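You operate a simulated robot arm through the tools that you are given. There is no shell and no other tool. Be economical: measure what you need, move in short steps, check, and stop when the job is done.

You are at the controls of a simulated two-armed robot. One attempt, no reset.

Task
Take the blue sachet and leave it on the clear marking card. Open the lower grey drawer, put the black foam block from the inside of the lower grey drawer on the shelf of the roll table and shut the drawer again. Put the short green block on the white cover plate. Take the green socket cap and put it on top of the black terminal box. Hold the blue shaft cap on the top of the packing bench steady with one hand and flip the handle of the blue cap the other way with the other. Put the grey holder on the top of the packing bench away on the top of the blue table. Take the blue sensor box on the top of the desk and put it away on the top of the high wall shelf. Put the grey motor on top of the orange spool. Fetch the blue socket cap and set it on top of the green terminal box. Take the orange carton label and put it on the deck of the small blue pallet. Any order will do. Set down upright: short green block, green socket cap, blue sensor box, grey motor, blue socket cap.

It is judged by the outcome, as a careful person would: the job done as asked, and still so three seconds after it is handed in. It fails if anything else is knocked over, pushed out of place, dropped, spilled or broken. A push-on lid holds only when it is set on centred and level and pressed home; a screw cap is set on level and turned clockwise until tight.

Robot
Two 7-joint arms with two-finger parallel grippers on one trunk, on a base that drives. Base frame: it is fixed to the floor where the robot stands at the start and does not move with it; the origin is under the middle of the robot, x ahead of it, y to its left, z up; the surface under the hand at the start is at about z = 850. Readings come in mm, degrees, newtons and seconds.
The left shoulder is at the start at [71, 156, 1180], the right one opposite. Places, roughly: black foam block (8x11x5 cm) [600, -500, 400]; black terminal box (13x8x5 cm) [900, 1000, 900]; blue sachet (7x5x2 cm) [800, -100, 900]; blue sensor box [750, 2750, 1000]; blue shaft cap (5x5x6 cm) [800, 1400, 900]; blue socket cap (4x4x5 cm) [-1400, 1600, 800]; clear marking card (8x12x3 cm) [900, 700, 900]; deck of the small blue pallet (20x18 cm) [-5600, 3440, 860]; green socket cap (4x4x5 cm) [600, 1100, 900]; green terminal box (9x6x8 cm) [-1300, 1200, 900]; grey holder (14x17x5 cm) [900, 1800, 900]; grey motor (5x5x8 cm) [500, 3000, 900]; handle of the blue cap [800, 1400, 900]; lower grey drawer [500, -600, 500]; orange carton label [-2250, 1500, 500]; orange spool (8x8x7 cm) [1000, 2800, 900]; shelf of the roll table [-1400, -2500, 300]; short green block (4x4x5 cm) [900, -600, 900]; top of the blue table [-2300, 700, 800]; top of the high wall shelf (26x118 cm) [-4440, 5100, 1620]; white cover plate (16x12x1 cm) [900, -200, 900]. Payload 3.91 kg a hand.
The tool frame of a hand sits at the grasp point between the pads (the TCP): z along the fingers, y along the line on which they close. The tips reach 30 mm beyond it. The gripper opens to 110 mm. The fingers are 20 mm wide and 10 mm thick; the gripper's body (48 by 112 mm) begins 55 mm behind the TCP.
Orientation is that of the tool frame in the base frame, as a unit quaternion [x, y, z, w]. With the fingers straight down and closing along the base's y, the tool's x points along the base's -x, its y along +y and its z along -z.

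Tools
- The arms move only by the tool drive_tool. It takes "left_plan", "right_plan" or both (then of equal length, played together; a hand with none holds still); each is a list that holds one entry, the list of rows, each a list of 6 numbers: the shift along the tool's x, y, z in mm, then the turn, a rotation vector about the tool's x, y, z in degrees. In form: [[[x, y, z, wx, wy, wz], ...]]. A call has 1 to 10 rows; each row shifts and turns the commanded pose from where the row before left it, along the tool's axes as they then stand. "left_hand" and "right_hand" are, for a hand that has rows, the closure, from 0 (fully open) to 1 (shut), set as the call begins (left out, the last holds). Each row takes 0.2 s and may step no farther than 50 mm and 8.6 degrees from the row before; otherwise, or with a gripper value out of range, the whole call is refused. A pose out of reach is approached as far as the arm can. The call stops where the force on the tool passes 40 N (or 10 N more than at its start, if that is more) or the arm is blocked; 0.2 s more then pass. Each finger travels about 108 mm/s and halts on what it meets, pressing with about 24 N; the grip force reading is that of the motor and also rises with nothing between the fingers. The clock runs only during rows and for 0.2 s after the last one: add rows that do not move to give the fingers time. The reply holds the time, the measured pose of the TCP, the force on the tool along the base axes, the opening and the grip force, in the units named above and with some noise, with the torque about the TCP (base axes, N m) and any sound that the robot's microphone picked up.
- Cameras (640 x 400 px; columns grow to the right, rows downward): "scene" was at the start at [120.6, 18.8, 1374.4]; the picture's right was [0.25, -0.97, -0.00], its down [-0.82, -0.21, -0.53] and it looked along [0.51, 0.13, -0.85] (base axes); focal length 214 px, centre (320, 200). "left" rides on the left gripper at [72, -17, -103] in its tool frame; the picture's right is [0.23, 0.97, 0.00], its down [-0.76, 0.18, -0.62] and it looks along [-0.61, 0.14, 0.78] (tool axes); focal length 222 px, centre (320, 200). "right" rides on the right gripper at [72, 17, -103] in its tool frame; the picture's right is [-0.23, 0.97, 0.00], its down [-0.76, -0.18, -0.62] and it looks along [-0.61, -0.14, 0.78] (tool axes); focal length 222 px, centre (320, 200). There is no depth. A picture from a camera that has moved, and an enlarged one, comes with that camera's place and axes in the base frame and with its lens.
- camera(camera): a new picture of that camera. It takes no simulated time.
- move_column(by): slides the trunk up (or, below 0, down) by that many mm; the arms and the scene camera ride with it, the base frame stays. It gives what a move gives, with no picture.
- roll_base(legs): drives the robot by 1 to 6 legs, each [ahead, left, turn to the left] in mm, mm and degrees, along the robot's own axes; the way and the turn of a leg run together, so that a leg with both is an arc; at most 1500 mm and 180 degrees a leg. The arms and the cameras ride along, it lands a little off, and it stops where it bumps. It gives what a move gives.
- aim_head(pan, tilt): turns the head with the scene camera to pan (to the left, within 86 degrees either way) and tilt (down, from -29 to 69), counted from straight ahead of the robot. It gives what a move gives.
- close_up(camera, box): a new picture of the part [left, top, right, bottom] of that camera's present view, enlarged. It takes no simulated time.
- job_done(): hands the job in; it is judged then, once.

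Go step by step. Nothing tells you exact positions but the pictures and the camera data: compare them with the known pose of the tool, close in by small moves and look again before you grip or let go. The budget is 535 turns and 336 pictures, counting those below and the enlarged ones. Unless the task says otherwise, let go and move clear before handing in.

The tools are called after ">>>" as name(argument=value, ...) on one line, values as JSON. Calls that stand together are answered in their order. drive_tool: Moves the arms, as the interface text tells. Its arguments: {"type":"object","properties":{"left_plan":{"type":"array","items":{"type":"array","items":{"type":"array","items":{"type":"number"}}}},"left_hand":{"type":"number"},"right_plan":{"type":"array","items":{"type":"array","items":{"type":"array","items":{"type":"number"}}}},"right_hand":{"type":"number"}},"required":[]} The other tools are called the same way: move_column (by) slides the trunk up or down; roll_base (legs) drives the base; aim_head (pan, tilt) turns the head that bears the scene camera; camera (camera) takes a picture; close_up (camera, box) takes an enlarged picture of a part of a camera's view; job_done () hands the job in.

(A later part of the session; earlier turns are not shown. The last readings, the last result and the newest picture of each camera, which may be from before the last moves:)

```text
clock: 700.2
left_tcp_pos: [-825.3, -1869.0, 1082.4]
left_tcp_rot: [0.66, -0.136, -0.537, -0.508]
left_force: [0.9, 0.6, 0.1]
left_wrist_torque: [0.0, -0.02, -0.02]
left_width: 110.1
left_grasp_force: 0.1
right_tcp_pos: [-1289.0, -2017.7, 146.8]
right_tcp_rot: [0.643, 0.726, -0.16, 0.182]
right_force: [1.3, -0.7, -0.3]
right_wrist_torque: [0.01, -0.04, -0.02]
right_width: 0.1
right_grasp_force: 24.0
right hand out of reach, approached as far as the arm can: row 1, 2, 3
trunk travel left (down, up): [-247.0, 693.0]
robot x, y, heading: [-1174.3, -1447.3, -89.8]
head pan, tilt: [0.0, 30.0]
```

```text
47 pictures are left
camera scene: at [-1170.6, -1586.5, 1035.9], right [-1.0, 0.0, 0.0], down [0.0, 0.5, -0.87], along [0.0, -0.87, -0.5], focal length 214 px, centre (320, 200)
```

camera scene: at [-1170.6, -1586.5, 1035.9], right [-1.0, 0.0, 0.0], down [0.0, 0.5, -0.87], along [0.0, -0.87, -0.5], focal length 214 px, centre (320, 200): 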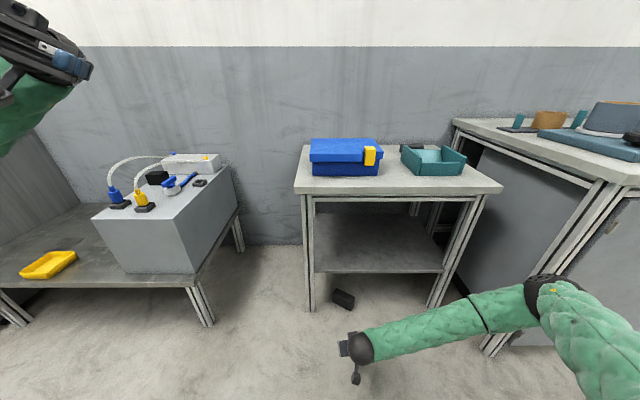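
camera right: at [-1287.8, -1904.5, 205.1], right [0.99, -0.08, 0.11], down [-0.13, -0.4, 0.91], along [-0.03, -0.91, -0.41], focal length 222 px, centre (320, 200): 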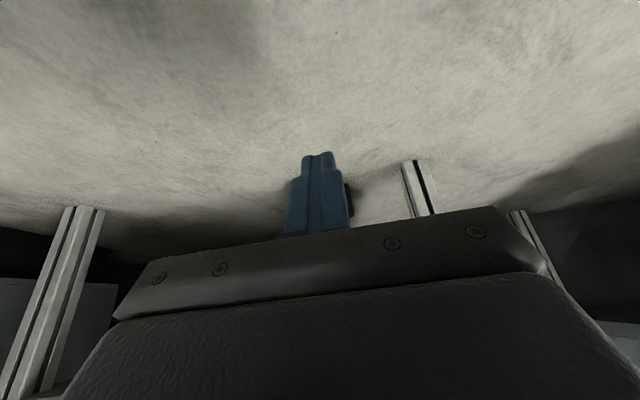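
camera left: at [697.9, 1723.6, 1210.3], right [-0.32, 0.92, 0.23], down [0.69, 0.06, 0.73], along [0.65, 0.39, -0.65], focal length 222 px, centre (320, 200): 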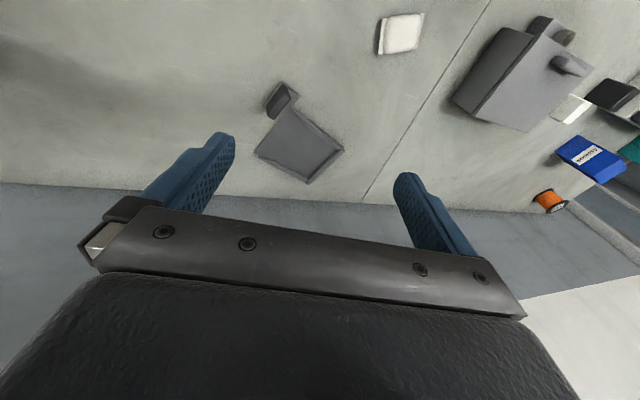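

>>> drive_tool(right_plan=[[[-35, -5, 18.6, 0, 0, 0], [-35, -5, 18.6, 0, 0, 0], [-35, -5, 18.6, 0, -5, 0], [-33, -5, 20, 0, -5, 0], [0, 0, 0, 0, -5, 0]]])

>>> camera(camera="right")

```text
clock: 701.4
left_tcp_pos: [-825.1, -1869.4, 1082.4]
left_tcp_rot: [0.659, -0.137, -0.537, -0.508]
left_force: [0.1, 0.1, 0.3]
left_wrist_torque: [-0.01, -0.01, -0.01]
left_width: 110.1
left_grasp_force: 0.0
right_tcp_pos: [-1300.9, -2159.9, 148.3]
right_tcp_rot: [0.632, 0.714, -0.2, 0.227]
right_force: [-1.0, -1.1, -0.4]
right_wrist_torque: [0.0, 0.01, 0.02]
right_width: 0.1
right_grasp_force: 24.6
right hand out of reach, approached as far as the arm can: row 4, 5
trunk travel left (down, up): [-247.0, 693.0]
robot x, y, heading: [-1169.8, -1449.6, -90.2]
head pan, tilt: [0.0, 30.0]
```

```text
46 pictures are left
camera right: at [-1298.1, -2039.9, 192.2], right [0.99, -0.06, 0.13], down [-0.15, -0.28, 0.95], along [-0.02, -0.96, -0.29], focal length 222 px, centre (320, 200)
```

right: 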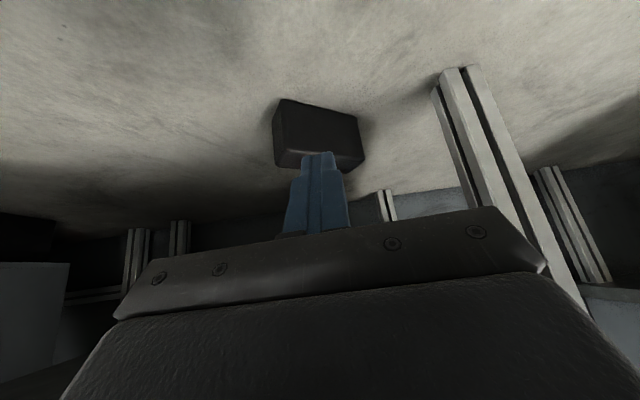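

The foam stands on its long edge (about 110×50 footprint, 80 tall). I'll press its top with the closed fingertips and drag it toward me.

>>> drive_tool(right_plan=[[[-29.7, -3, 29, 0, 0, 0], [-29.7, -3, 29, 0, 0, 0], [-29.7, -3, 29, 0, 0, 0], [0, 0, 0, 0, 0, 0]]])

>>> camera(camera="right")

```text
clock: 702.4
left_tcp_pos: [-825.6, -1869.2, 1081.8]
left_tcp_rot: [0.66, -0.136, -0.537, -0.508]
left_force: [-0.4, 1.3, -0.2]
left_wrist_torque: [-0.02, 0.01, -0.03]
left_width: 109.9
left_grasp_force: 0.0
right_tcp_pos: [-1294.7, -2281.8, 129.7]
right_tcp_rot: [0.632, 0.714, -0.199, 0.226]
right_force: [0.0, 0.1, -0.5]
right_wrist_torque: [0.02, -0.01, 0.01]
right_width: 0.2
right_grasp_force: 24.2
trunk travel left (down, up): [-247.0, 693.0]
robot x, y, heading: [-1171.8, -1444.5, -90.0]
head pan, tilt: [0.0, 30.0]
```

```text
45 pictures are left
camera right: at [-1292.6, -2162.4, 173.0], right [0.99, -0.06, 0.13], down [-0.15, -0.28, 0.95], along [-0.02, -0.96, -0.29], focal length 222 px, centre (320, 200)
```

right: 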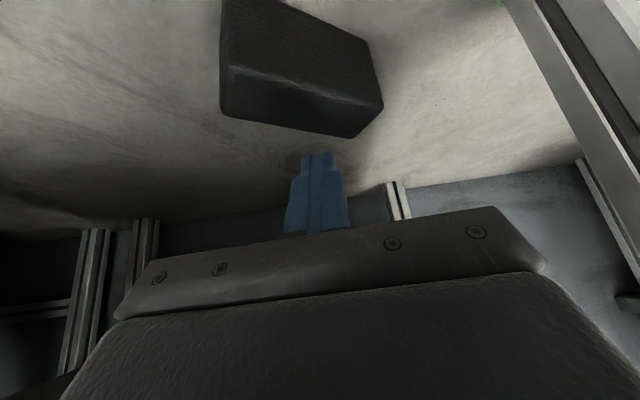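

The fingertips are almost past the foam's far edge, so I'll hook behind it and drag it out.

>>> drive_tool(right_plan=[[[-31, -5, 22, 0, 0, 0], [0, 0, 0, 0, 0, 0], [18.8, 0, 26.6, 0, 0, 0], [16, 0, 22, 0, 0, 0], [0, 0, 0, 0, 0, 0]]])

>>> camera(camera="right")

```text
clock: 703.6
left_tcp_pos: [-823.7, -1867.4, 1082.9]
left_tcp_rot: [0.66, -0.137, -0.538, -0.507]
left_force: [0.2, 0.0, -0.7]
left_wrist_torque: [0.02, 0.02, -0.02]
left_width: 109.6
left_grasp_force: 0.0
right_tcp_pos: [-1294.4, -2327.9, 76.1]
right_tcp_rot: [0.631, 0.713, -0.202, 0.229]
right_force: [-2.3, -11.2, 24.9]
right_wrist_torque: [0.14, -0.15, -0.07]
right_width: 0.0
right_grasp_force: 23.8
trunk travel left (down, up): [-247.0, 693.0]
robot x, y, heading: [-1173.6, -1448.3, -89.7]
head pan, tilt: [0.0, 30.0]
```

```text
44 pictures are left
camera right: at [-1292.0, -2207.3, 118.2], right [0.99, -0.06, 0.13], down [-0.15, -0.28, 0.95], along [-0.02, -0.96, -0.28], focal length 222 px, centre (320, 200)
```

right: 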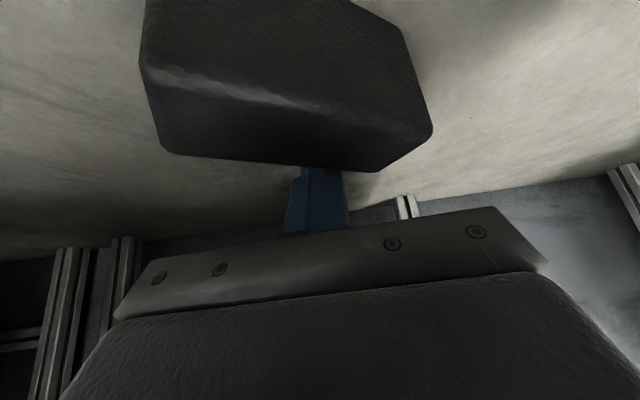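

>>> drive_tool(right_plan=[[[25, 4, -17, 0, 0, 0], [30, 5, -21, 0, 0, 0], [33, 5, -23, 0, 0, 0], [33, 5, -23, 0, 0, 0], [0, 0, 0, 0, 0, 0]]])

>>> camera(camera="right")

```text
clock: 704.1
left_tcp_pos: [-826.2, -1868.2, 1082.0]
left_tcp_rot: [0.66, -0.136, -0.537, -0.507]
left_force: [0.2, -0.6, -0.5]
left_wrist_torque: [0.01, 0.0, 0.02]
left_width: 109.8
left_grasp_force: 0.1
right_tcp_pos: [-1295.0, -2285.3, 73.8]
right_tcp_rot: [0.631, 0.712, -0.201, 0.231]
right_force: [-5.6, 3.6, 21.8]
right_wrist_torque: [0.26, -0.14, 0.05]
right_width: 0.0
right_grasp_force: 24.0
trunk travel left (down, up): [-247.0, 693.0]
robot x, y, heading: [-1178.1, -1450.2, -89.8]
head pan, tilt: [0.0, 30.0]
stopped in row 2 (right hand): the force on the tool passed its limit at 42 N (the readings are from after the stop); the commanded pose is now the measured one
```

```text
43 pictures are left
camera right: at [-1292.6, -2165.9, 117.7], right [0.99, -0.07, 0.14], down [-0.15, -0.28, 0.95], along [-0.02, -0.96, -0.28], focal length 222 px, centre (320, 200)
```

right: 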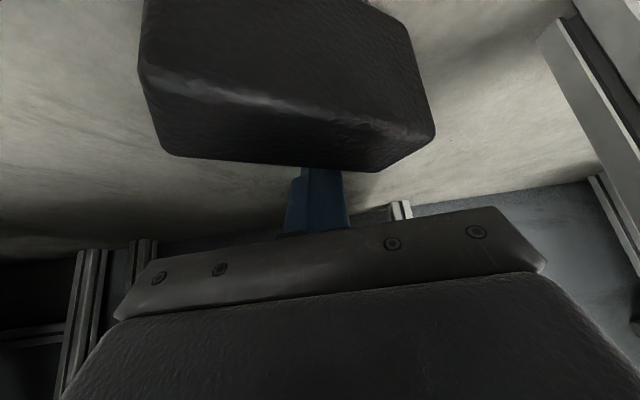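

Dragging works. I'll ease the pressure slightly and continue.

>>> drive_tool(right_plan=[[[-3, 0, -5, 0, 0, 0], [25, 4, -17, 0, 0, 0], [25, 4, -17, 0, 0, 0], [25, 4, -17, 0, 0, 0], [25, 4, -17, 0, 0, 0]]])

>>> drive_tool(right_plan=[[[-2, 0, -2, 0, 0, 0], [25, 4, -17, 0, 0, 0], [25, 4, -17, 0, 0, 0], [25, 4, -17, 0, 0, 0]]])

>>> camera(camera="right")

```text
clock: 705.3
left_tcp_pos: [-825.2, -1869.5, 1081.9]
left_tcp_rot: [0.66, -0.135, -0.537, -0.508]
left_force: [-0.3, -0.7, -0.5]
left_wrist_torque: [0.0, 0.0, 0.01]
left_width: 109.8
left_grasp_force: 0.1
right_tcp_pos: [-1293.3, -2213.3, 78.8]
right_tcp_rot: [0.632, 0.713, -0.201, 0.229]
right_force: [1.0, -0.2, -0.1]
right_wrist_torque: [0.01, 0.01, -0.01]
right_width: 0.0
right_grasp_force: 24.0
right hand out of reach, approached as far as the arm can: row 4, 5
trunk travel left (down, up): [-247.0, 693.0]
robot x, y, heading: [-1174.3, -1445.5, -89.9]
head pan, tilt: [0.0, 30.0]
```

```text
clock: 706.3
left_tcp_pos: [-825.2, -1870.6, 1082.0]
left_tcp_rot: [0.66, -0.136, -0.537, -0.507]
left_force: [0.3, 0.6, 0.3]
left_wrist_torque: [0.03, 0.03, 0.02]
left_width: 110.3
left_grasp_force: 0.2
right_tcp_pos: [-1293.5, -2213.3, 80.4]
right_tcp_rot: [0.63, 0.714, -0.199, 0.229]
right_force: [0.1, -0.7, 0.0]
right_wrist_torque: [-0.04, 0.03, 0.01]
right_width: 0.0
right_grasp_force: 24.0
right hand out of reach, approached as far as the arm can: row 2, 3, 4
trunk travel left (down, up): [-247.0, 693.0]
robot x, y, heading: [-1177.1, -1447.5, -89.8]
head pan, tilt: [0.0, 30.0]
```

```text
42 pictures are left
camera right: at [-1290.8, -2093.7, 122.9], right [0.99, -0.06, 0.14], down [-0.15, -0.28, 0.95], along [-0.02, -0.96, -0.29], focal length 222 px, centre (320, 200)
```

right: 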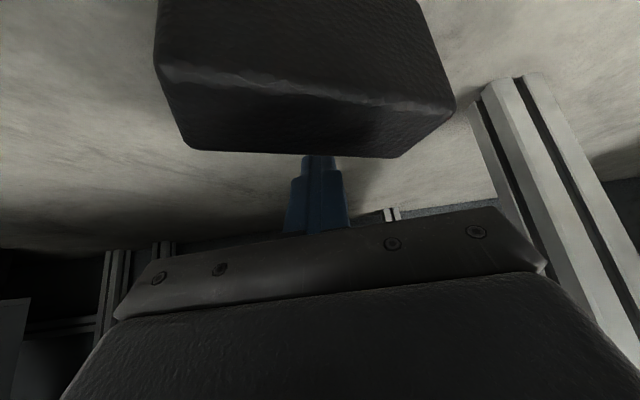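

The foam is out to about y -2200. I'll pull it 80 mm more by backing the base.

>>> roll_base(legs=[[-90, 0, 0]])

>>> drive_tool(right_plan=[[[-25, 0, -40, 0, 0, 0], [-20, 0, -40, 0, 8, 0], [0, 0, -30, 0, 8, 0], [0, 0, -20, 0, 8, 0], [0, 0, -10, 0, 8, 0], [0, 0, 0, 0, 3, 0]]])

>>> camera(camera="right")

```text
clock: 707.4
left_tcp_pos: [-825.1, -1780.8, 1082.2]
left_tcp_rot: [0.66, -0.135, -0.538, -0.506]
left_force: [-0.7, -0.4, -0.2]
left_wrist_torque: [-0.01, -0.02, -0.02]
left_width: 110.0
left_grasp_force: 0.0
right_tcp_pos: [-1291.7, -2125.0, 80.9]
right_tcp_rot: [0.631, 0.714, -0.2, 0.228]
right_force: [0.0, -0.4, -0.6]
right_wrist_torque: [0.0, -0.03, 0.02]
right_width: 0.0
right_grasp_force: 24.3
trunk travel left (down, up): [-247.0, 693.0]
robot x, y, heading: [-1174.0, -1360.8, -89.9]
head pan, tilt: [0.0, 30.0]
```

```text
clock: 708.8
left_tcp_pos: [-824.0, -1780.9, 1082.4]
left_tcp_rot: [0.66, -0.136, -0.538, -0.506]
left_force: [-0.1, 0.1, 0.2]
left_wrist_torque: [0.02, -0.01, 0.0]
left_width: 110.5
left_grasp_force: 0.1
right_tcp_pos: [-1296.6, -2093.7, 226.0]
right_tcp_rot: [0.662, 0.75, 0.0, 0.004]
right_force: [0.5, -0.4, -0.9]
right_wrist_torque: [0.03, 0.02, -0.01]
right_width: 0.0
right_grasp_force: 24.2
trunk travel left (down, up): [-247.0, 693.0]
robot x, y, heading: [-1172.1, -1356.1, -89.8]
head pan, tilt: [0.0, 30.0]
```

```text
41 pictures are left
camera right: at [-1289.0, -2019.6, 330.4], right [0.99, -0.1, 0.01], down [-0.08, -0.78, 0.63], along [-0.06, -0.62, -0.78], focal length 222 px, centre (320, 200)
```

right: 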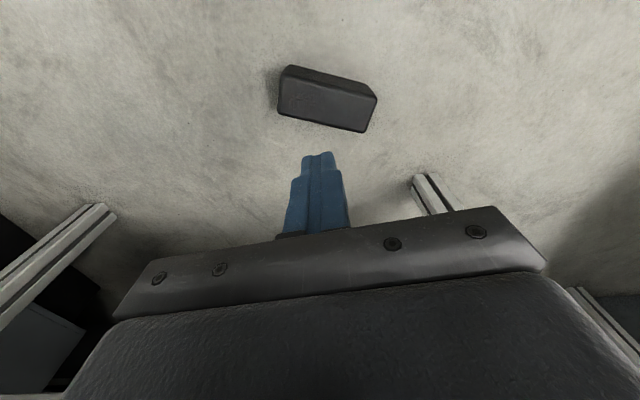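

The foam is in the open at [-1290, -2088], its long axis at -18°. I'll turn the hand so it closes across the short side.

>>> drive_tool(right_plan=[[[0, 0, 0, 0, 0, -8.1], [0, 0, 0, 0, 0, -8.1], [0, 0, 0, 0, 0, -8.1], [0, 0, 0, 0, 0, -8.1], [0, 0, 0, 0, 0, -8.1], [0, 0, 0, 0, 0, -8.1], [0, 0, 0, 0, 0, -8.1], [0, 0, 0, 0, 0, -8.3]]], right_hand=0)

>>> camera(camera="right")

```text
clock: 710.6
left_tcp_pos: [-824.3, -1782.4, 1081.7]
left_tcp_rot: [0.659, -0.135, -0.539, -0.507]
left_force: [0.1, -0.1, 0.8]
left_wrist_torque: [0.01, 0.01, 0.04]
left_width: 110.1
left_grasp_force: 0.0
right_tcp_pos: [-1297.8, -2093.7, 225.6]
right_tcp_rot: [0.249, 0.968, -0.003, 0.003]
right_force: [0.0, -0.1, 0.0]
right_wrist_torque: [0.01, -0.04, 0.01]
right_width: 109.8
right_grasp_force: 0.0
right hand out of reach, approached as far as the arm can: row 8
trunk travel left (down, up): [-247.0, 693.0]
robot x, y, heading: [-1169.0, -1361.8, -89.9]
head pan, tilt: [0.0, 30.0]
```

```text
40 pictures are left
camera right: at [-1352.2, -2043.7, 329.5], right [0.67, 0.74, 0.0], down [0.58, -0.52, 0.63], along [0.47, -0.42, -0.78], focal length 222 px, centre (320, 200)
```

right: 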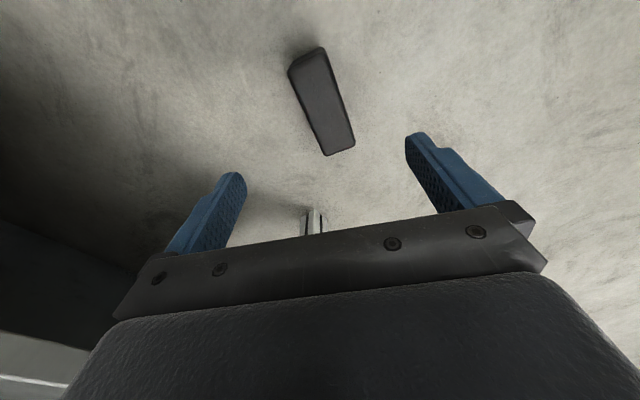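

Well aligned. I'll descend and grip the foam.

>>> drive_tool(right_plan=[[[0, 0, 45, 0, 0, 0], [0, 0, 45, 0, 0, 0], [0, 0, 45, 0, 0, 0], [0, 0, 35, 0, 0, 0], [0, 0, 0, 0, 0, 0]]])

>>> drive_tool(right_plan=[[[0, 0, 0, 0, 0, 0], [0, 0, 0, 0, 0, 0], [0, 0, 0, 0, 0, 0]]], right_hand=1)

>>> drive_tool(right_plan=[[[0, 0, -40, 0, 0, 0], [0, 0, -45, 0, 0, 0], [0, 0, -45, 0, 0, 0], [0, 0, -45, 0, 0, 0], [0, 0, -45, 0, 0, 0], [0, 0, -45, 0, 0, 0]]])

>>> camera(camera="right")

```text
clock: 711.8
left_tcp_pos: [-825.0, -1781.2, 1082.7]
left_tcp_rot: [0.66, -0.135, -0.538, -0.507]
left_force: [-0.1, 0.7, -0.5]
left_wrist_torque: [-0.02, 0.02, -0.03]
left_width: 110.0
left_grasp_force: 0.0
right_tcp_pos: [-1295.9, -2093.6, 134.9]
right_tcp_rot: [0.25, 0.968, -0.004, 0.003]
right_force: [0.6, -0.1, -0.3]
right_wrist_torque: [0.0, -0.02, -0.02]
right_width: 110.2
right_grasp_force: 0.1
right hand out of reach, approached as far as the arm can: row 3, 4
trunk travel left (down, up): [-247.0, 693.0]
robot x, y, heading: [-1174.2, -1362.6, -90.0]
head pan, tilt: [0.0, 30.0]
```

```text
clock: 712.6
left_tcp_pos: [-823.6, -1780.2, 1082.0]
left_tcp_rot: [0.66, -0.135, -0.538, -0.507]
left_force: [-1.0, -0.1, -0.4]
left_wrist_torque: [-0.02, -0.01, -0.02]
left_width: 110.0
left_grasp_force: 0.1
right_tcp_pos: [-1296.7, -2094.2, 135.6]
right_tcp_rot: [0.25, 0.968, -0.003, 0.002]
right_force: [0.5, -0.5, -0.6]
right_wrist_torque: [0.02, 0.01, -0.01]
right_width: 0.1
right_grasp_force: 24.2
trunk travel left (down, up): [-247.0, 693.0]
robot x, y, heading: [-1171.3, -1361.1, -90.0]
head pan, tilt: [0.0, 30.0]
```

```text
clock: 714.0
left_tcp_pos: [-823.1, -1779.7, 1081.8]
left_tcp_rot: [0.66, -0.136, -0.537, -0.508]
left_force: [0.7, 0.4, 0.3]
left_wrist_torque: [-0.01, -0.01, -0.02]
left_width: 110.0
left_grasp_force: 0.1
right_tcp_pos: [-1295.4, -2091.8, 403.7]
right_tcp_rot: [0.249, 0.969, -0.003, 0.003]
right_force: [0.2, 0.1, 0.0]
right_wrist_torque: [0.0, 0.02, 0.0]
right_width: 0.1
right_grasp_force: 23.6
trunk travel left (down, up): [-247.0, 693.0]
robot x, y, heading: [-1171.3, -1353.9, -90.0]
head pan, tilt: [0.0, 30.0]
```

```text
39 pictures are left
camera right: at [-1350.8, -2041.5, 507.0], right [0.67, 0.74, 0.0], down [0.58, -0.52, 0.63], along [0.47, -0.42, -0.78], focal length 222 px, centre (320, 200)
```

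right: 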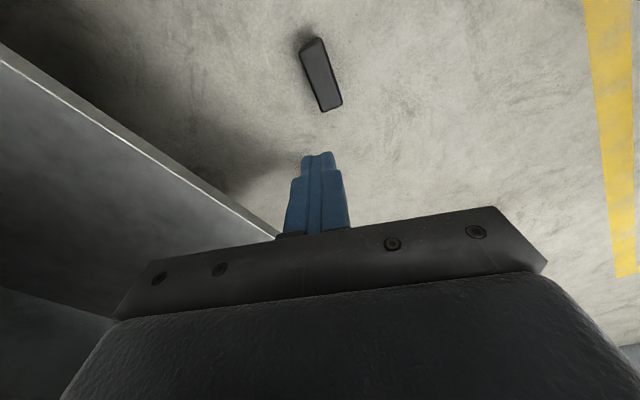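

I need the trunk lower. I'll drop it 150 mm and descend again.

>>> move_column(by=-150)

>>> drive_tool(right_plan=[[[0, 0, 45, 0, 0, 0], [0, 0, 45, 0, 0, 0], [0, 0, 45, 0, 0, 0], [0, 0, 40, 0, 0, 0], [0, 0, 25, 0, 0, 0], [0, 0, 0, 0, 0, 0]]], right_hand=0)

>>> camera(camera="right")

```text
clock: 715.7
left_tcp_pos: [-823.6, -1779.5, 931.9]
left_tcp_rot: [0.66, -0.136, -0.538, -0.506]
left_force: [0.5, 0.8, -0.9]
left_wrist_torque: [-0.03, -0.02, 0.02]
left_width: 110.2
left_grasp_force: 0.1
right_tcp_pos: [-1294.6, -2091.4, 253.2]
right_tcp_rot: [0.249, 0.969, -0.003, 0.003]
right_force: [0.2, 0.5, -0.5]
right_wrist_torque: [0.0, 0.0, 0.0]
right_width: 0.1
right_grasp_force: 24.3
trunk travel left (down, up): [-97.0, 843.0]
robot x, y, heading: [-1174.6, -1358.9, -90.1]
head pan, tilt: [0.0, 30.0]
```

```text
clock: 717.1
left_tcp_pos: [-824.6, -1780.4, 933.0]
left_tcp_rot: [0.66, -0.136, -0.538, -0.507]
left_force: [0.3, 1.1, -0.5]
left_wrist_torque: [0.03, -0.01, -0.01]
left_width: 110.2
left_grasp_force: 0.1
right_tcp_pos: [-1293.1, -2093.3, 53.2]
right_tcp_rot: [0.249, 0.968, -0.003, 0.003]
right_force: [1.1, 0.4, 0.3]
right_wrist_torque: [0.02, 0.01, 0.03]
right_width: 110.2
right_grasp_force: 0.0
trunk travel left (down, up): [-97.0, 843.0]
robot x, y, heading: [-1174.0, -1355.3, -90.2]
head pan, tilt: [0.0, 30.0]
```

```text
38 pictures are left
camera right: at [-1349.4, -2043.1, 156.0], right [0.67, 0.74, 0.0], down [0.58, -0.52, 0.63], along [0.47, -0.42, -0.78], focal length 222 px, centre (320, 200)
```

right: 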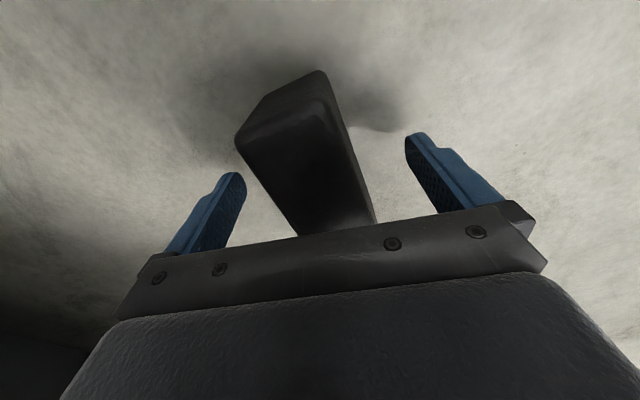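

The foam is between the fingers; I'll close and lift.

>>> drive_tool(right_plan=[[[0, 0, 0, 0, 0, 0], [0, 0, 0, 0, 0, 0], [0, 0, 0, 0, 0, 0]]], right_hand=1)

>>> drive_tool(right_plan=[[[0, 0, -40, 0, 0, 0], [0, 0, -45, 0, 0, 0], [0, 0, -45, 0, 0, 0], [0, 0, -45, 0, 0, 0], [0, 0, -45, 0, 0, 0], [0, 0, -45, 0, 0, 0], [0, 0, -20, 0, 0, 0]]])

>>> camera(camera="right")

>>> camera(camera="scene")

```text
clock: 717.9
left_tcp_pos: [-824.6, -1780.7, 933.0]
left_tcp_rot: [0.66, -0.134, -0.538, -0.506]
left_force: [0.1, 0.3, 0.1]
left_wrist_torque: [0.0, -0.02, 0.02]
left_width: 110.1
left_grasp_force: 0.1
right_tcp_pos: [-1293.0, -2093.4, 54.2]
right_tcp_rot: [0.25, 0.968, -0.003, 0.003]
right_force: [-0.1, -0.3, -0.1]
right_wrist_torque: [-0.04, 0.05, -0.02]
right_width: 44.4
right_grasp_force: 24.0
trunk travel left (down, up): [-97.0, 843.0]
robot x, y, heading: [-1174.2, -1364.2, -89.8]
head pan, tilt: [0.0, 30.0]
```

```text
clock: 719.5
left_tcp_pos: [-824.5, -1781.1, 931.6]
left_tcp_rot: [0.66, -0.135, -0.538, -0.507]
left_force: [0.0, 0.7, 0.8]
left_wrist_torque: [0.01, 0.01, 0.0]
left_width: 109.8
left_grasp_force: 0.1
right_tcp_pos: [-1296.0, -2089.8, 275.5]
right_tcp_rot: [0.25, 0.968, -0.003, 0.003]
right_force: [-0.3, 0.5, -1.2]
right_wrist_torque: [0.01, 0.0, -0.03]
right_width: 44.0
right_grasp_force: 24.1
right hand out of reach, approached as far as the arm can: row 6, 7
trunk travel left (down, up): [-97.0, 843.0]
robot x, y, heading: [-1172.7, -1360.2, -90.0]
head pan, tilt: [0.0, 30.0]
```

```text
37 pictures are left
camera right: at [-1352.1, -2039.9, 378.5], right [0.67, 0.74, 0.0], down [0.58, -0.52, 0.63], along [0.47, -0.42, -0.78], focal length 222 px, centre (320, 200)
```

right: 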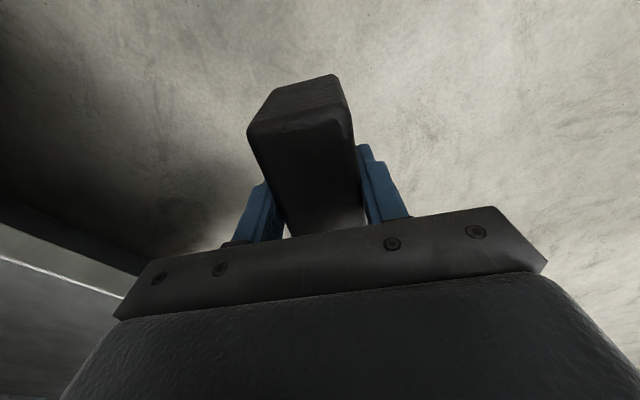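

```text
36 pictures are left
camera scene: at [-1170.4, -1498.6, 885.9], right [-1.0, 0.0, 0.0], down [0.0, 0.5, -0.87], along [0.0, -0.87, -0.5], focal length 214 px, centre (320, 200)
```

scene: 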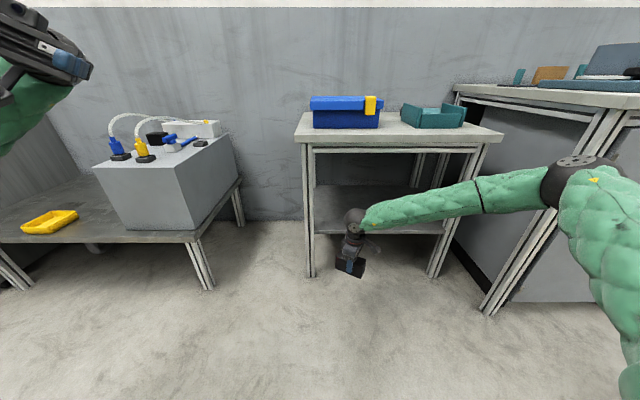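

The foam is held. To keep the forearm outside the table I'll raise the trunk a bit, tilt the hand forward about 40°, then reach in over the shelf.

>>> move_column(by=130)

>>> drive_tool(right_plan=[[[0, 0, 0, 7, -3.86, 0], [0, 0, 0, 7, -3.86, 0], [0, 0, 0, 7, -3.86, 0], [0, 0, 0, 7, -3.86, 0], [0, 0, 0, 7, -3.86, 0], [0, 0, 0, 0, 0, 0]]])

>>> camera(camera="scene")

>>> camera(camera="right")

```text
clock: 721.1
left_tcp_pos: [-824.4, -1780.9, 1062.3]
left_tcp_rot: [0.66, -0.136, -0.538, -0.507]
left_force: [0.8, -0.2, 0.7]
left_wrist_torque: [-0.02, 0.0, 0.0]
left_width: 110.2
left_grasp_force: 0.1
right_tcp_pos: [-1296.9, -2091.4, 405.1]
right_tcp_rot: [0.25, 0.968, -0.002, 0.003]
right_force: [-0.5, 0.2, -0.8]
right_wrist_torque: [-0.02, 0.01, -0.01]
right_width: 44.1
right_grasp_force: 23.7
trunk travel left (down, up): [-227.0, 713.0]
robot x, y, heading: [-1172.3, -1361.3, -89.9]
head pan, tilt: [0.0, 30.0]
```

```text
clock: 722.5
left_tcp_pos: [-824.4, -1780.0, 1062.6]
left_tcp_rot: [0.66, -0.135, -0.538, -0.507]
left_force: [-0.2, -0.6, 0.3]
left_wrist_torque: [0.0, 0.0, -0.01]
left_width: 109.7
left_grasp_force: 0.0
right_tcp_pos: [-1296.0, -2089.3, 405.8]
right_tcp_rot: [0.234, 0.909, -0.334, 0.089]
right_force: [-0.3, -0.9, 0.5]
right_wrist_torque: [0.0, -0.05, -0.01]
right_width: 44.1
right_grasp_force: 23.8
trunk travel left (down, up): [-227.0, 713.0]
robot x, y, heading: [-1172.8, -1359.4, -89.9]
head pan, tilt: [0.0, 30.0]
```

```text
35 pictures are left
camera scene: at [-1170.4, -1498.7, 1015.9], right [-1.0, 0.0, 0.0], down [0.0, 0.5, -0.87], along [0.0, -0.87, -0.5], focal length 214 px, centre (320, 200)
```

scene: 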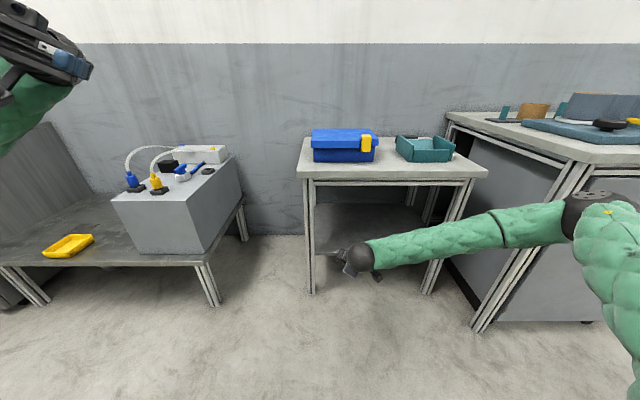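

```text
34 pictures are left
camera right: at [-1352.2, -1985.6, 451.9], right [0.67, 0.57, -0.48], down [0.58, 0.01, 0.82], along [0.46, -0.82, -0.32], focal length 222 px, centre (320, 200)
```

right: 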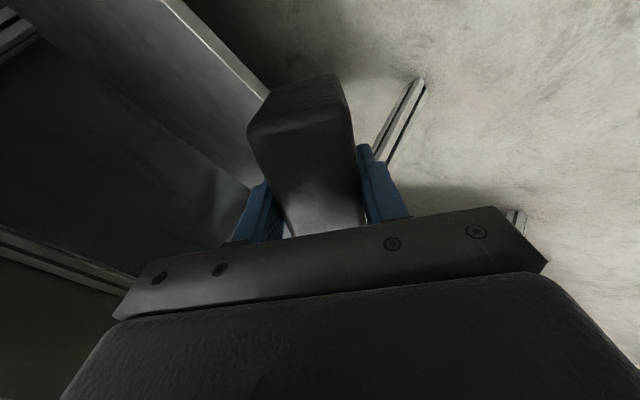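

Tilted nicely. I'll advance over the shelf at this height.

>>> drive_tool(right_plan=[[[-15.4, -28, 27.3, 0, 0, 0], [-15.4, -28, 27.3, 0, 0, 0], [-15.4, -28, 27.3, 0, 0, 0], [-15.4, -28, 27.3, 0, 0, 0], [-15.4, -28, 27.3, 0, 0, 0], [-15.4, -28, 27.3, 0, 0, 0]]])

>>> camera(camera="scene")

>>> camera(camera="right")

```text
clock: 723.9
left_tcp_pos: [-824.8, -1780.6, 1062.4]
left_tcp_rot: [0.66, -0.136, -0.538, -0.507]
left_force: [-0.2, 0.8, 0.3]
left_wrist_torque: [0.0, 0.0, -0.02]
left_width: 109.9
left_grasp_force: 0.0
right_tcp_pos: [-1297.4, -2343.3, 405.5]
right_tcp_rot: [0.235, 0.909, -0.334, 0.086]
right_force: [0.2, -0.3, 0.0]
right_wrist_torque: [-0.01, 0.05, 0.02]
right_width: 44.1
right_grasp_force: 24.5
trunk travel left (down, up): [-227.0, 713.0]
robot x, y, heading: [-1173.0, -1357.0, -89.9]
head pan, tilt: [0.0, 30.0]
```

```text
33 pictures are left
camera scene: at [-1170.4, -1498.7, 1015.8], right [-1.0, 0.0, 0.0], down [0.0, 0.5, -0.87], along [0.0, -0.87, -0.5], focal length 214 px, centre (320, 200)
```

scene: 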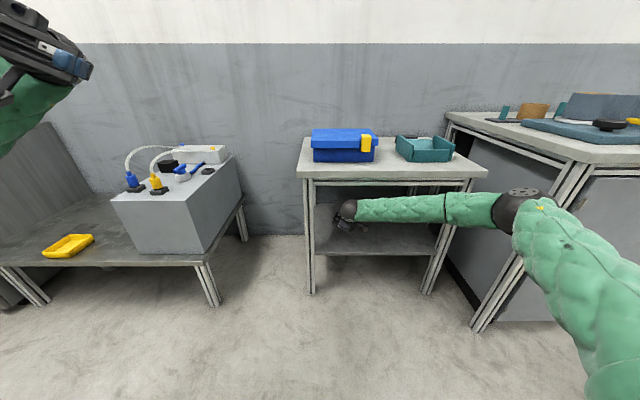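

```text
32 pictures are left
camera right: at [-1353.1, -2238.2, 452.3], right [0.67, 0.57, -0.48], down [0.58, 0.0, 0.82], along [0.46, -0.82, -0.32], focal length 222 px, centre (320, 200)
```

right: 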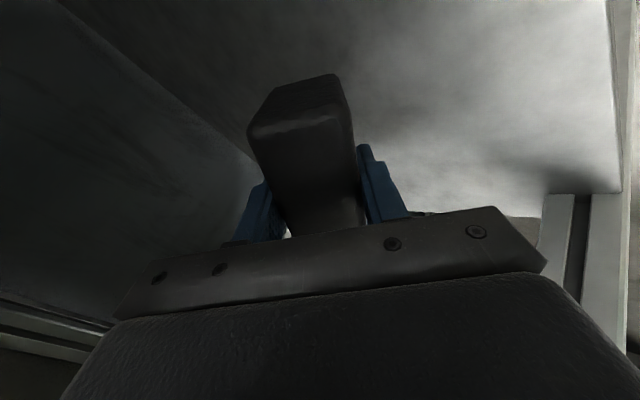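

The foam is over the shelf. I'll lower until it touches, then release.

>>> drive_tool(right_plan=[[[6.4, 11.3, 15.2, 0, 0, 0], [6.4, 11.3, 15.2, 0, 0, 0], [3.2, 5.7, 7.6, 0, 0, 0], [0, 0, 0, 0, 0, 0]]])

>>> drive_tool(right_plan=[[[2.5, 4.5, 6, 0, 0, 0], [2.5, 4.5, 6, 0, 0, 0], [0, 0, 0, 0, 0, 0]]])

>>> camera(camera="right")

```text
clock: 724.9
left_tcp_pos: [-824.3, -1779.0, 1064.0]
left_tcp_rot: [0.66, -0.136, -0.537, -0.507]
left_force: [0.0, 0.3, -0.2]
left_wrist_torque: [-0.01, -0.01, 0.05]
left_width: 110.0
left_grasp_force: 0.0
right_tcp_pos: [-1296.2, -2341.9, 359.2]
right_tcp_rot: [0.235, 0.908, -0.335, 0.088]
right_force: [2.1, -8.7, 25.0]
right_wrist_torque: [-0.47, 0.71, 0.27]
right_width: 45.8
right_grasp_force: 24.1
trunk travel left (down, up): [-227.0, 713.0]
robot x, y, heading: [-1172.5, -1357.6, -89.9]
head pan, tilt: [0.0, 30.0]
```

```text
clock: 725.7
left_tcp_pos: [-824.7, -1780.2, 1063.0]
left_tcp_rot: [0.66, -0.136, -0.537, -0.507]
left_force: [0.2, -0.3, -0.2]
left_wrist_torque: [0.01, 0.0, -0.03]
left_width: 110.1
left_grasp_force: 0.1
right_tcp_pos: [-1296.6, -2344.8, 345.0]
right_tcp_rot: [0.235, 0.907, -0.337, 0.09]
right_force: [-0.3, -3.3, 15.7]
right_wrist_torque: [0.06, 0.49, 0.14]
right_width: 45.4
right_grasp_force: 24.3
trunk travel left (down, up): [-227.0, 713.0]
robot x, y, heading: [-1177.1, -1357.5, -90.2]
head pan, tilt: [0.0, 30.0]
stopped in row 3 (right hand): the force on the tool passed its limit at 42 N (the readings are from after the stop); the commanded pose is now the measured one
```

```text
31 pictures are left
camera right: at [-1352.2, -2239.5, 390.5], right [0.67, 0.56, -0.48], down [0.58, 0.01, 0.82], along [0.46, -0.83, -0.32], focal length 222 px, centre (320, 200)
```

right: 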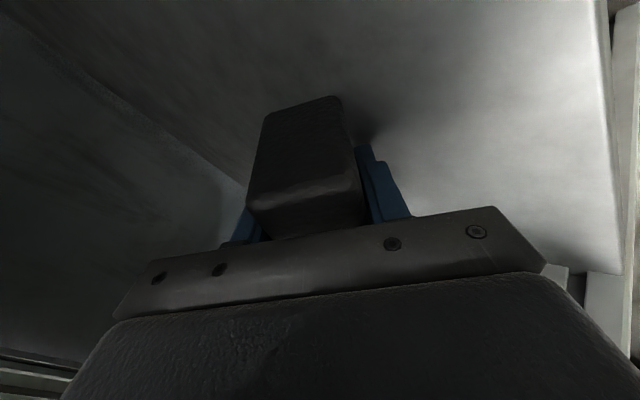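

The foam rests on the shelf. I'll release it and withdraw up and back along the fingers.

>>> drive_tool(right_plan=[[[0, 0, -3, 0, 0, 0], [0, 0, 0, 0, 0, 0], [0, 0, 0, 0, 0, 0]]], right_hand=0.3)

>>> drive_tool(right_plan=[[[0, 0, -30, 0, 0, 0], [0, 0, -40, 0, 0, 0], [10, 18, -40, 0, 0, 0], [15, 28, -27, 0, 0, 0], [15, 28, -27, 0, 0, 0], [15, 28, -27, 0, 0, 0], [15, 28, -27, 0, 0, 0]]])

>>> camera(camera="scene")

>>> close_up(camera="scene", box=[270, 130, 510, 290])

```text
clock: 726.5
left_tcp_pos: [-825.3, -1779.9, 1062.1]
left_tcp_rot: [0.66, -0.135, -0.537, -0.507]
left_force: [-0.1, -0.4, 0.6]
left_wrist_torque: [0.01, 0.0, 0.0]
left_width: 109.8
left_grasp_force: 0.1
right_tcp_pos: [-1299.6, -2344.2, 351.3]
right_tcp_rot: [0.236, 0.906, -0.339, 0.09]
right_force: [-7.4, -10.7, 17.9]
right_wrist_torque: [-0.22, 0.18, -0.06]
right_width: 66.7
right_grasp_force: 0.0
trunk travel left (down, up): [-227.0, 713.0]
robot x, y, heading: [-1176.3, -1358.0, -89.9]
head pan, tilt: [0.0, 30.0]
stopped in row 3 (right hand): the force on the tool passed its limit at 41 N (the readings are from after the stop); the commanded pose is now the measured one
```

```text
clock: 728.1
left_tcp_pos: [-825.2, -1781.8, 1063.6]
left_tcp_rot: [0.66, -0.135, -0.538, -0.507]
left_force: [0.0, 0.2, 0.5]
left_wrist_torque: [0.02, -0.02, 0.0]
left_width: 110.1
left_grasp_force: 0.0
right_tcp_pos: [-1296.4, -2086.0, 414.1]
right_tcp_rot: [0.235, 0.907, -0.337, 0.09]
right_force: [0.3, -0.1, 0.5]
right_wrist_torque: [0.02, -0.02, -0.01]
right_width: 77.1
right_grasp_force: 0.0
trunk travel left (down, up): [-227.0, 713.0]
robot x, y, heading: [-1176.1, -1360.9, -90.1]
head pan, tilt: [0.0, 30.0]
```

```text
30 pictures are left
camera scene: at [-1170.4, -1498.8, 1016.0], right [-1.0, 0.0, 0.0], down [0.0, 0.5, -0.87], along [0.0, -0.87, -0.5], focal length 214 px, centre (320, 200)
```

scene: 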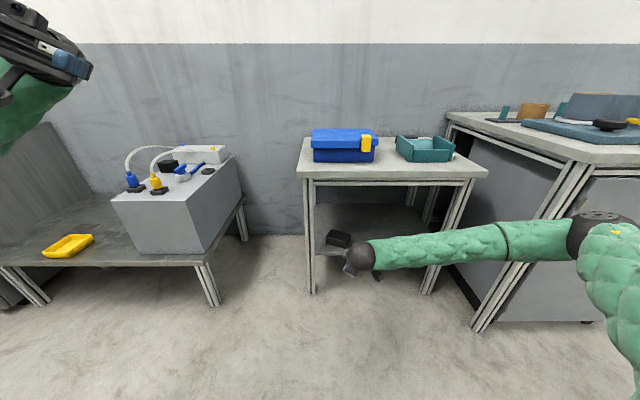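

```text
2.50 times, centred on (390, 210) of scene
camera zoom: at [-1170.4, -1498.8, 1016.0], right [-1.0, 0.0, 0.0], down [0.0, 0.5, -0.87], along [0.0, -0.87, -0.5], focal length 536 px, centre (145, 175)
```

zoom: 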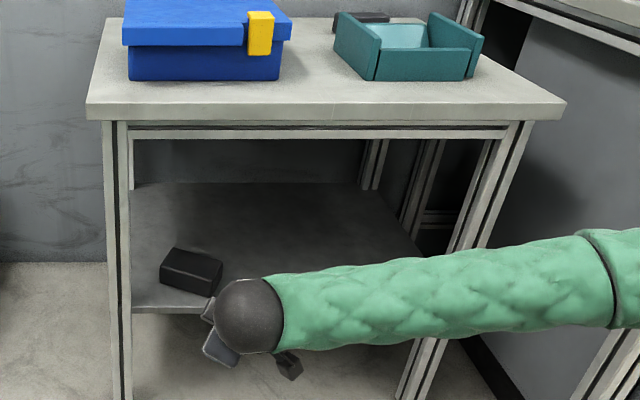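

The foam lies on the roll table's shelf. Now I'll go back to shut the drawer: first raise the trunk, point the closed hand forward, and turn to face +x.

>>> move_column(by=250)

>>> drive_tool(right_plan=[[[0, 0, 0, 7.3, -4.05, 0], [0, 0, 0, 7.3, -4.05, 0], [0, 0, 0, 7.3, -4.05, 0], [0, 0, 0, 7.3, -4.05, 0], [0, 0, 0, 7.3, -4.05, 0], [0, 0, 0, 7.3, -4.05, 0]]], right_hand=1)

>>> roll_base(legs=[[0, 0, 90], [476, 0, 0]])

>>> aim_head(pan=25, tilt=30)

>>> camera(camera="scene")

```text
clock: 730.6
left_tcp_pos: [-825.5, -1780.9, 1312.7]
left_tcp_rot: [0.66, -0.136, -0.537, -0.507]
left_force: [0.1, 0.7, 1.1]
left_wrist_torque: [-0.02, -0.02, 0.0]
left_width: 110.2
left_grasp_force: 0.1
right_tcp_pos: [-1296.1, -2088.1, 663.8]
right_tcp_rot: [0.235, 0.908, -0.336, 0.09]
right_force: [0.1, 0.4, -0.2]
right_wrist_torque: [0.03, 0.01, 0.01]
right_width: 77.0
right_grasp_force: 0.1
trunk travel left (down, up): [-477.0, 463.0]
robot x, y, heading: [-1177.5, -1358.7, -90.2]
head pan, tilt: [0.0, 30.0]
```

```text
clock: 732.0
left_tcp_pos: [-824.8, -1781.1, 1312.8]
left_tcp_rot: [0.66, -0.136, -0.538, -0.507]
left_force: [-0.1, 0.6, -0.3]
left_wrist_torque: [0.01, 0.01, -0.01]
left_width: 110.2
left_grasp_force: 0.0
right_tcp_pos: [-1296.4, -2087.5, 664.0]
right_tcp_rot: [0.226, 0.871, -0.423, 0.111]
right_force: [-0.3, -0.6, 0.2]
right_wrist_torque: [-0.02, 0.01, -0.01]
right_width: 0.0
right_grasp_force: 23.5
right hand out of reach, approached as far as the arm can: row 2, 3, 4, 5, 6
trunk travel left (down, up): [-477.0, 463.0]
robot x, y, heading: [-1173.5, -1357.1, -90.1]
head pan, tilt: [0.0, 30.0]
```

```text
clock: 738.8
left_tcp_pos: [-279.7, -991.9, 1312.1]
left_tcp_rot: [-0.558, -0.377, 0.739, -0.029]
left_force: [-0.7, 0.8, -0.4]
left_wrist_torque: [-0.01, 0.01, -0.04]
left_width: 110.1
left_grasp_force: 0.0
right_tcp_pos: [35.5, -1456.1, 662.6]
right_tcp_rot: [-0.464, 0.771, -0.215, 0.38]
right_force: [0.7, 0.1, 0.3]
right_wrist_torque: [0.0, 0.0, -0.01]
right_width: 0.0
right_grasp_force: 23.7
trunk travel left (down, up): [-477.0, 463.0]
robot x, y, heading: [-693.7, -1354.3, 1.5]
head pan, tilt: [0.0, 30.0]
```

```text
clock: 739.6
left_tcp_pos: [-280.3, -992.3, 1312.7]
left_tcp_rot: [-0.558, -0.377, 0.738, -0.03]
left_force: [1.0, -0.2, 0.5]
left_wrist_torque: [0.0, -0.01, 0.02]
left_width: 110.2
left_grasp_force: 0.1
right_tcp_pos: [36.2, -1456.4, 663.4]
right_tcp_rot: [-0.464, 0.771, -0.216, 0.38]
right_force: [0.8, 0.3, 0.8]
right_wrist_torque: [-0.04, -0.03, 0.0]
right_width: 0.2
right_grasp_force: 24.0
trunk travel left (down, up): [-477.0, 463.0]
robot x, y, heading: [-694.1, -1352.4, 1.4]
head pan, tilt: [25.0, 30.0]
```

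```text
28 pictures are left
camera scene: at [-560.0, -1307.2, 1265.9], right [0.44, -0.9, 0.0], down [-0.45, -0.22, -0.87], along [0.78, 0.38, -0.5], focal length 214 px, centre (320, 200)
```

scene: 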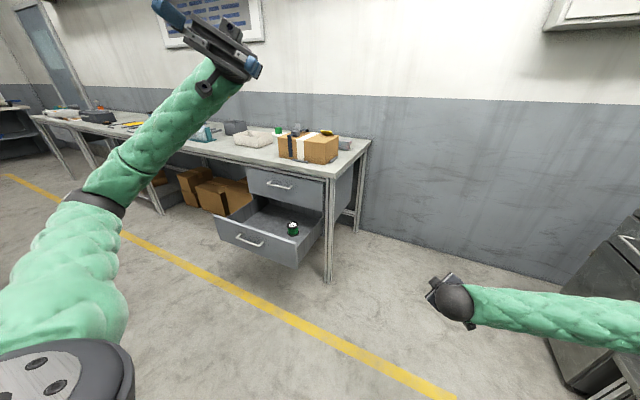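

The drawer is still open with the green spool in it. I'll move to its front, lower the fist to its front-panel height, and push it shut.

>>> roll_base(legs=[[-20, 640, -1.4]])

>>> move_column(by=-80)

>>> camera(camera="scene")

```text
clock: 743.2
left_tcp_pos: [-295.4, -373.4, 1312.8]
left_tcp_rot: [-0.561, -0.373, 0.739, -0.024]
left_force: [0.1, -0.7, -0.5]
left_wrist_torque: [0.0, 0.0, 0.02]
left_width: 110.0
left_grasp_force: 0.1
right_tcp_pos: [15.4, -841.4, 662.9]
right_tcp_rot: [-0.459, 0.773, -0.219, 0.379]
right_force: [-0.1, 0.8, -0.3]
right_wrist_torque: [-0.01, -0.02, -0.02]
right_width: 0.0
right_grasp_force: 24.1
trunk travel left (down, up): [-477.0, 463.0]
robot x, y, heading: [-715.9, -726.7, 0.5]
head pan, tilt: [25.0, 30.0]
```

```text
clock: 744.4
left_tcp_pos: [-296.4, -373.5, 1233.1]
left_tcp_rot: [-0.561, -0.373, 0.739, -0.025]
left_force: [0.1, 0.0, 0.4]
left_wrist_torque: [-0.06, -0.03, 0.01]
left_width: 109.9
left_grasp_force: 0.0
right_tcp_pos: [16.1, -842.5, 585.1]
right_tcp_rot: [-0.459, 0.773, -0.219, 0.379]
right_force: [-0.9, 0.5, -0.2]
right_wrist_torque: [-0.01, 0.01, 0.0]
right_width: 0.0
right_grasp_force: 24.2
trunk travel left (down, up): [-397.0, 543.0]
robot x, y, heading: [-715.8, -727.5, 0.9]
head pan, tilt: [25.0, 30.0]
```

```text
27 pictures are left
camera scene: at [-579.2, -684.8, 1186.1], right [0.43, -0.9, 0.0], down [-0.45, -0.22, -0.87], along [0.78, 0.37, -0.5], focal length 214 px, centre (320, 200)
```

scene: 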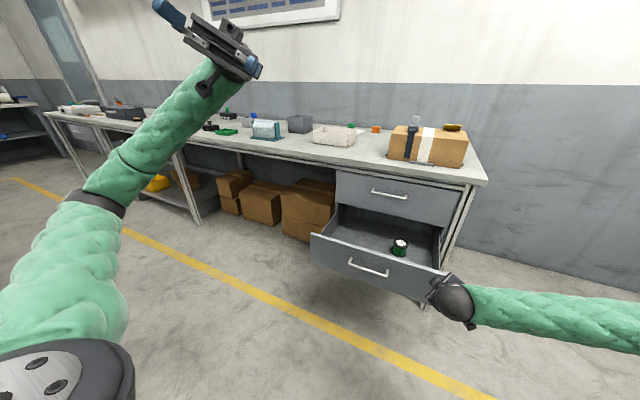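

>>> drive_tool(right_plan=[[[8.7, 16.3, -23.6, 0, 0, 0], [8.7, 16.3, -23.6, 0, 0, 0], [-40.3, 22.2, 0.9, 0, 0, 0], [-40.3, 22.2, 0.9, 0, 0, 0], [-40.3, 22.2, 0.9, 0, 0, 0], [-40.3, 22.2, 0.9, 0, 0, 0], [-40.3, 22.2, 0.9, 0, 0, 0], [0, 0, 0, 0, 0, 0]]])

>>> camera(camera="scene")

```text
clock: 746.2
left_tcp_pos: [-296.1, -373.2, 1231.5]
left_tcp_rot: [-0.561, -0.373, 0.738, -0.025]
left_force: [0.1, 0.7, -0.1]
left_wrist_torque: [-0.01, 0.0, 0.01]
left_width: 110.1
left_grasp_force: 0.1
right_tcp_pos: [-44.5, -611.2, 584.7]
right_tcp_rot: [-0.458, 0.773, -0.218, 0.38]
right_force: [-0.5, 0.0, -0.6]
right_wrist_torque: [0.01, -0.01, -0.03]
right_width: 0.1
right_grasp_force: 24.3
trunk travel left (down, up): [-397.0, 543.0]
robot x, y, heading: [-714.2, -727.1, 0.4]
head pan, tilt: [25.0, 30.0]
```

```text
26 pictures are left
camera scene: at [-578.8, -684.9, 1186.0], right [0.43, -0.9, 0.0], down [-0.45, -0.22, -0.87], along [0.78, 0.37, -0.5], focal length 214 px, centre (320, 200)
```

scene: 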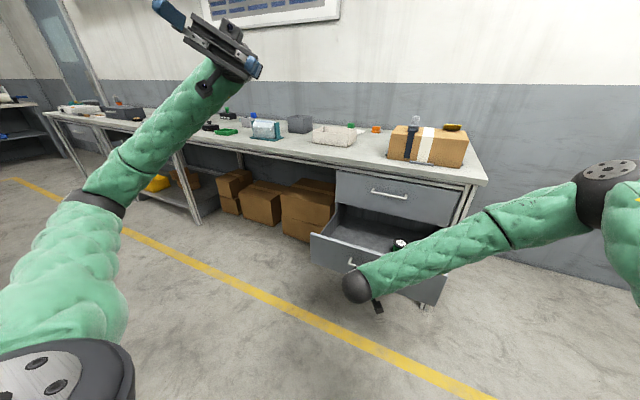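

>>> roll_base(legs=[[200, 0, 0]])

>>> camera(camera="scene")

```text
clock: 747.8
left_tcp_pos: [-83.9, -372.9, 1231.4]
left_tcp_rot: [-0.561, -0.372, 0.739, -0.023]
left_force: [0.3, 0.1, 0.0]
left_wrist_torque: [-0.02, 0.0, 0.03]
left_width: 110.1
left_grasp_force: 0.1
right_tcp_pos: [165.4, -611.6, 583.5]
right_tcp_rot: [-0.458, 0.774, -0.219, 0.378]
right_force: [-0.5, -0.4, 0.0]
right_wrist_torque: [0.02, -0.02, -0.03]
right_width: 0.3
right_grasp_force: 24.6
trunk travel left (down, up): [-397.0, 543.0]
robot x, y, heading: [-500.9, -722.3, 0.6]
head pan, tilt: [25.0, 30.0]
```

```text
25 pictures are left
camera scene: at [-368.5, -683.0, 1185.7], right [0.43, -0.9, 0.0], down [-0.45, -0.21, -0.87], along [0.78, 0.37, -0.5], focal length 214 px, centre (320, 200)
```

scene: 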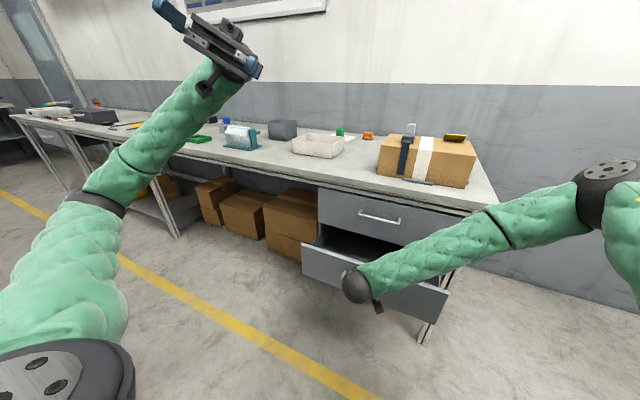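

The drawer is sliding in. I'll continue.

>>> roll_base(legs=[[130, 0, 0]])

>>> roll_base(legs=[[60, 0, 0]])

>>> camera(camera="scene")

```text
clock: 749.1
left_tcp_pos: [47.5, -371.0, 1231.4]
left_tcp_rot: [-0.561, -0.371, 0.74, -0.022]
left_force: [0.6, -0.7, -0.2]
left_wrist_torque: [-0.03, 0.02, -0.01]
left_width: 110.2
left_grasp_force: 0.1
right_tcp_pos: [296.3, -610.6, 582.9]
right_tcp_rot: [-0.457, 0.775, -0.219, 0.377]
right_force: [-0.1, 1.0, -0.4]
right_wrist_torque: [0.0, -0.01, 0.01]
right_width: 0.1
right_grasp_force: 24.5
trunk travel left (down, up): [-397.0, 543.0]
robot x, y, heading: [-374.3, -725.1, 0.2]
head pan, tilt: [25.0, 30.0]
```

```text
clock: 750.1
left_tcp_pos: [86.4, -372.0, 1231.0]
left_tcp_rot: [-0.561, -0.371, 0.74, -0.022]
left_force: [-0.6, -0.4, 0.3]
left_wrist_torque: [0.02, -0.02, -0.01]
left_width: 110.2
left_grasp_force: 0.1
right_tcp_pos: [331.5, -610.8, 585.7]
right_tcp_rot: [-0.459, 0.774, -0.218, 0.377]
right_force: [0.2, 0.2, -0.7]
right_wrist_torque: [0.0, -0.01, 0.01]
right_width: 0.0
right_grasp_force: 23.7
trunk travel left (down, up): [-397.0, 543.0]
robot x, y, heading: [-333.5, -720.8, 0.1]
head pan, tilt: [25.0, 30.0]
stopped in leg 1: the force on the tool passed its limit at 138 N (the readings are from after the stop); the commanded pose is now the measured one
```

```text
24 pictures are left
camera scene: at [-198.3, -682.1, 1185.8], right [0.43, -0.9, 0.0], down [-0.45, -0.21, -0.87], along [0.78, 0.37, -0.5], focal length 214 px, centre (320, 200)
```

scene: 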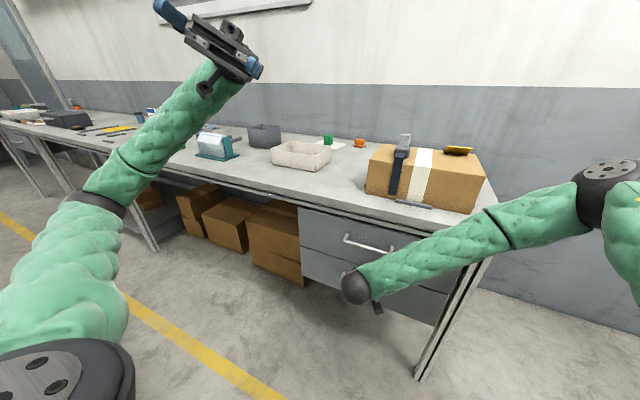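

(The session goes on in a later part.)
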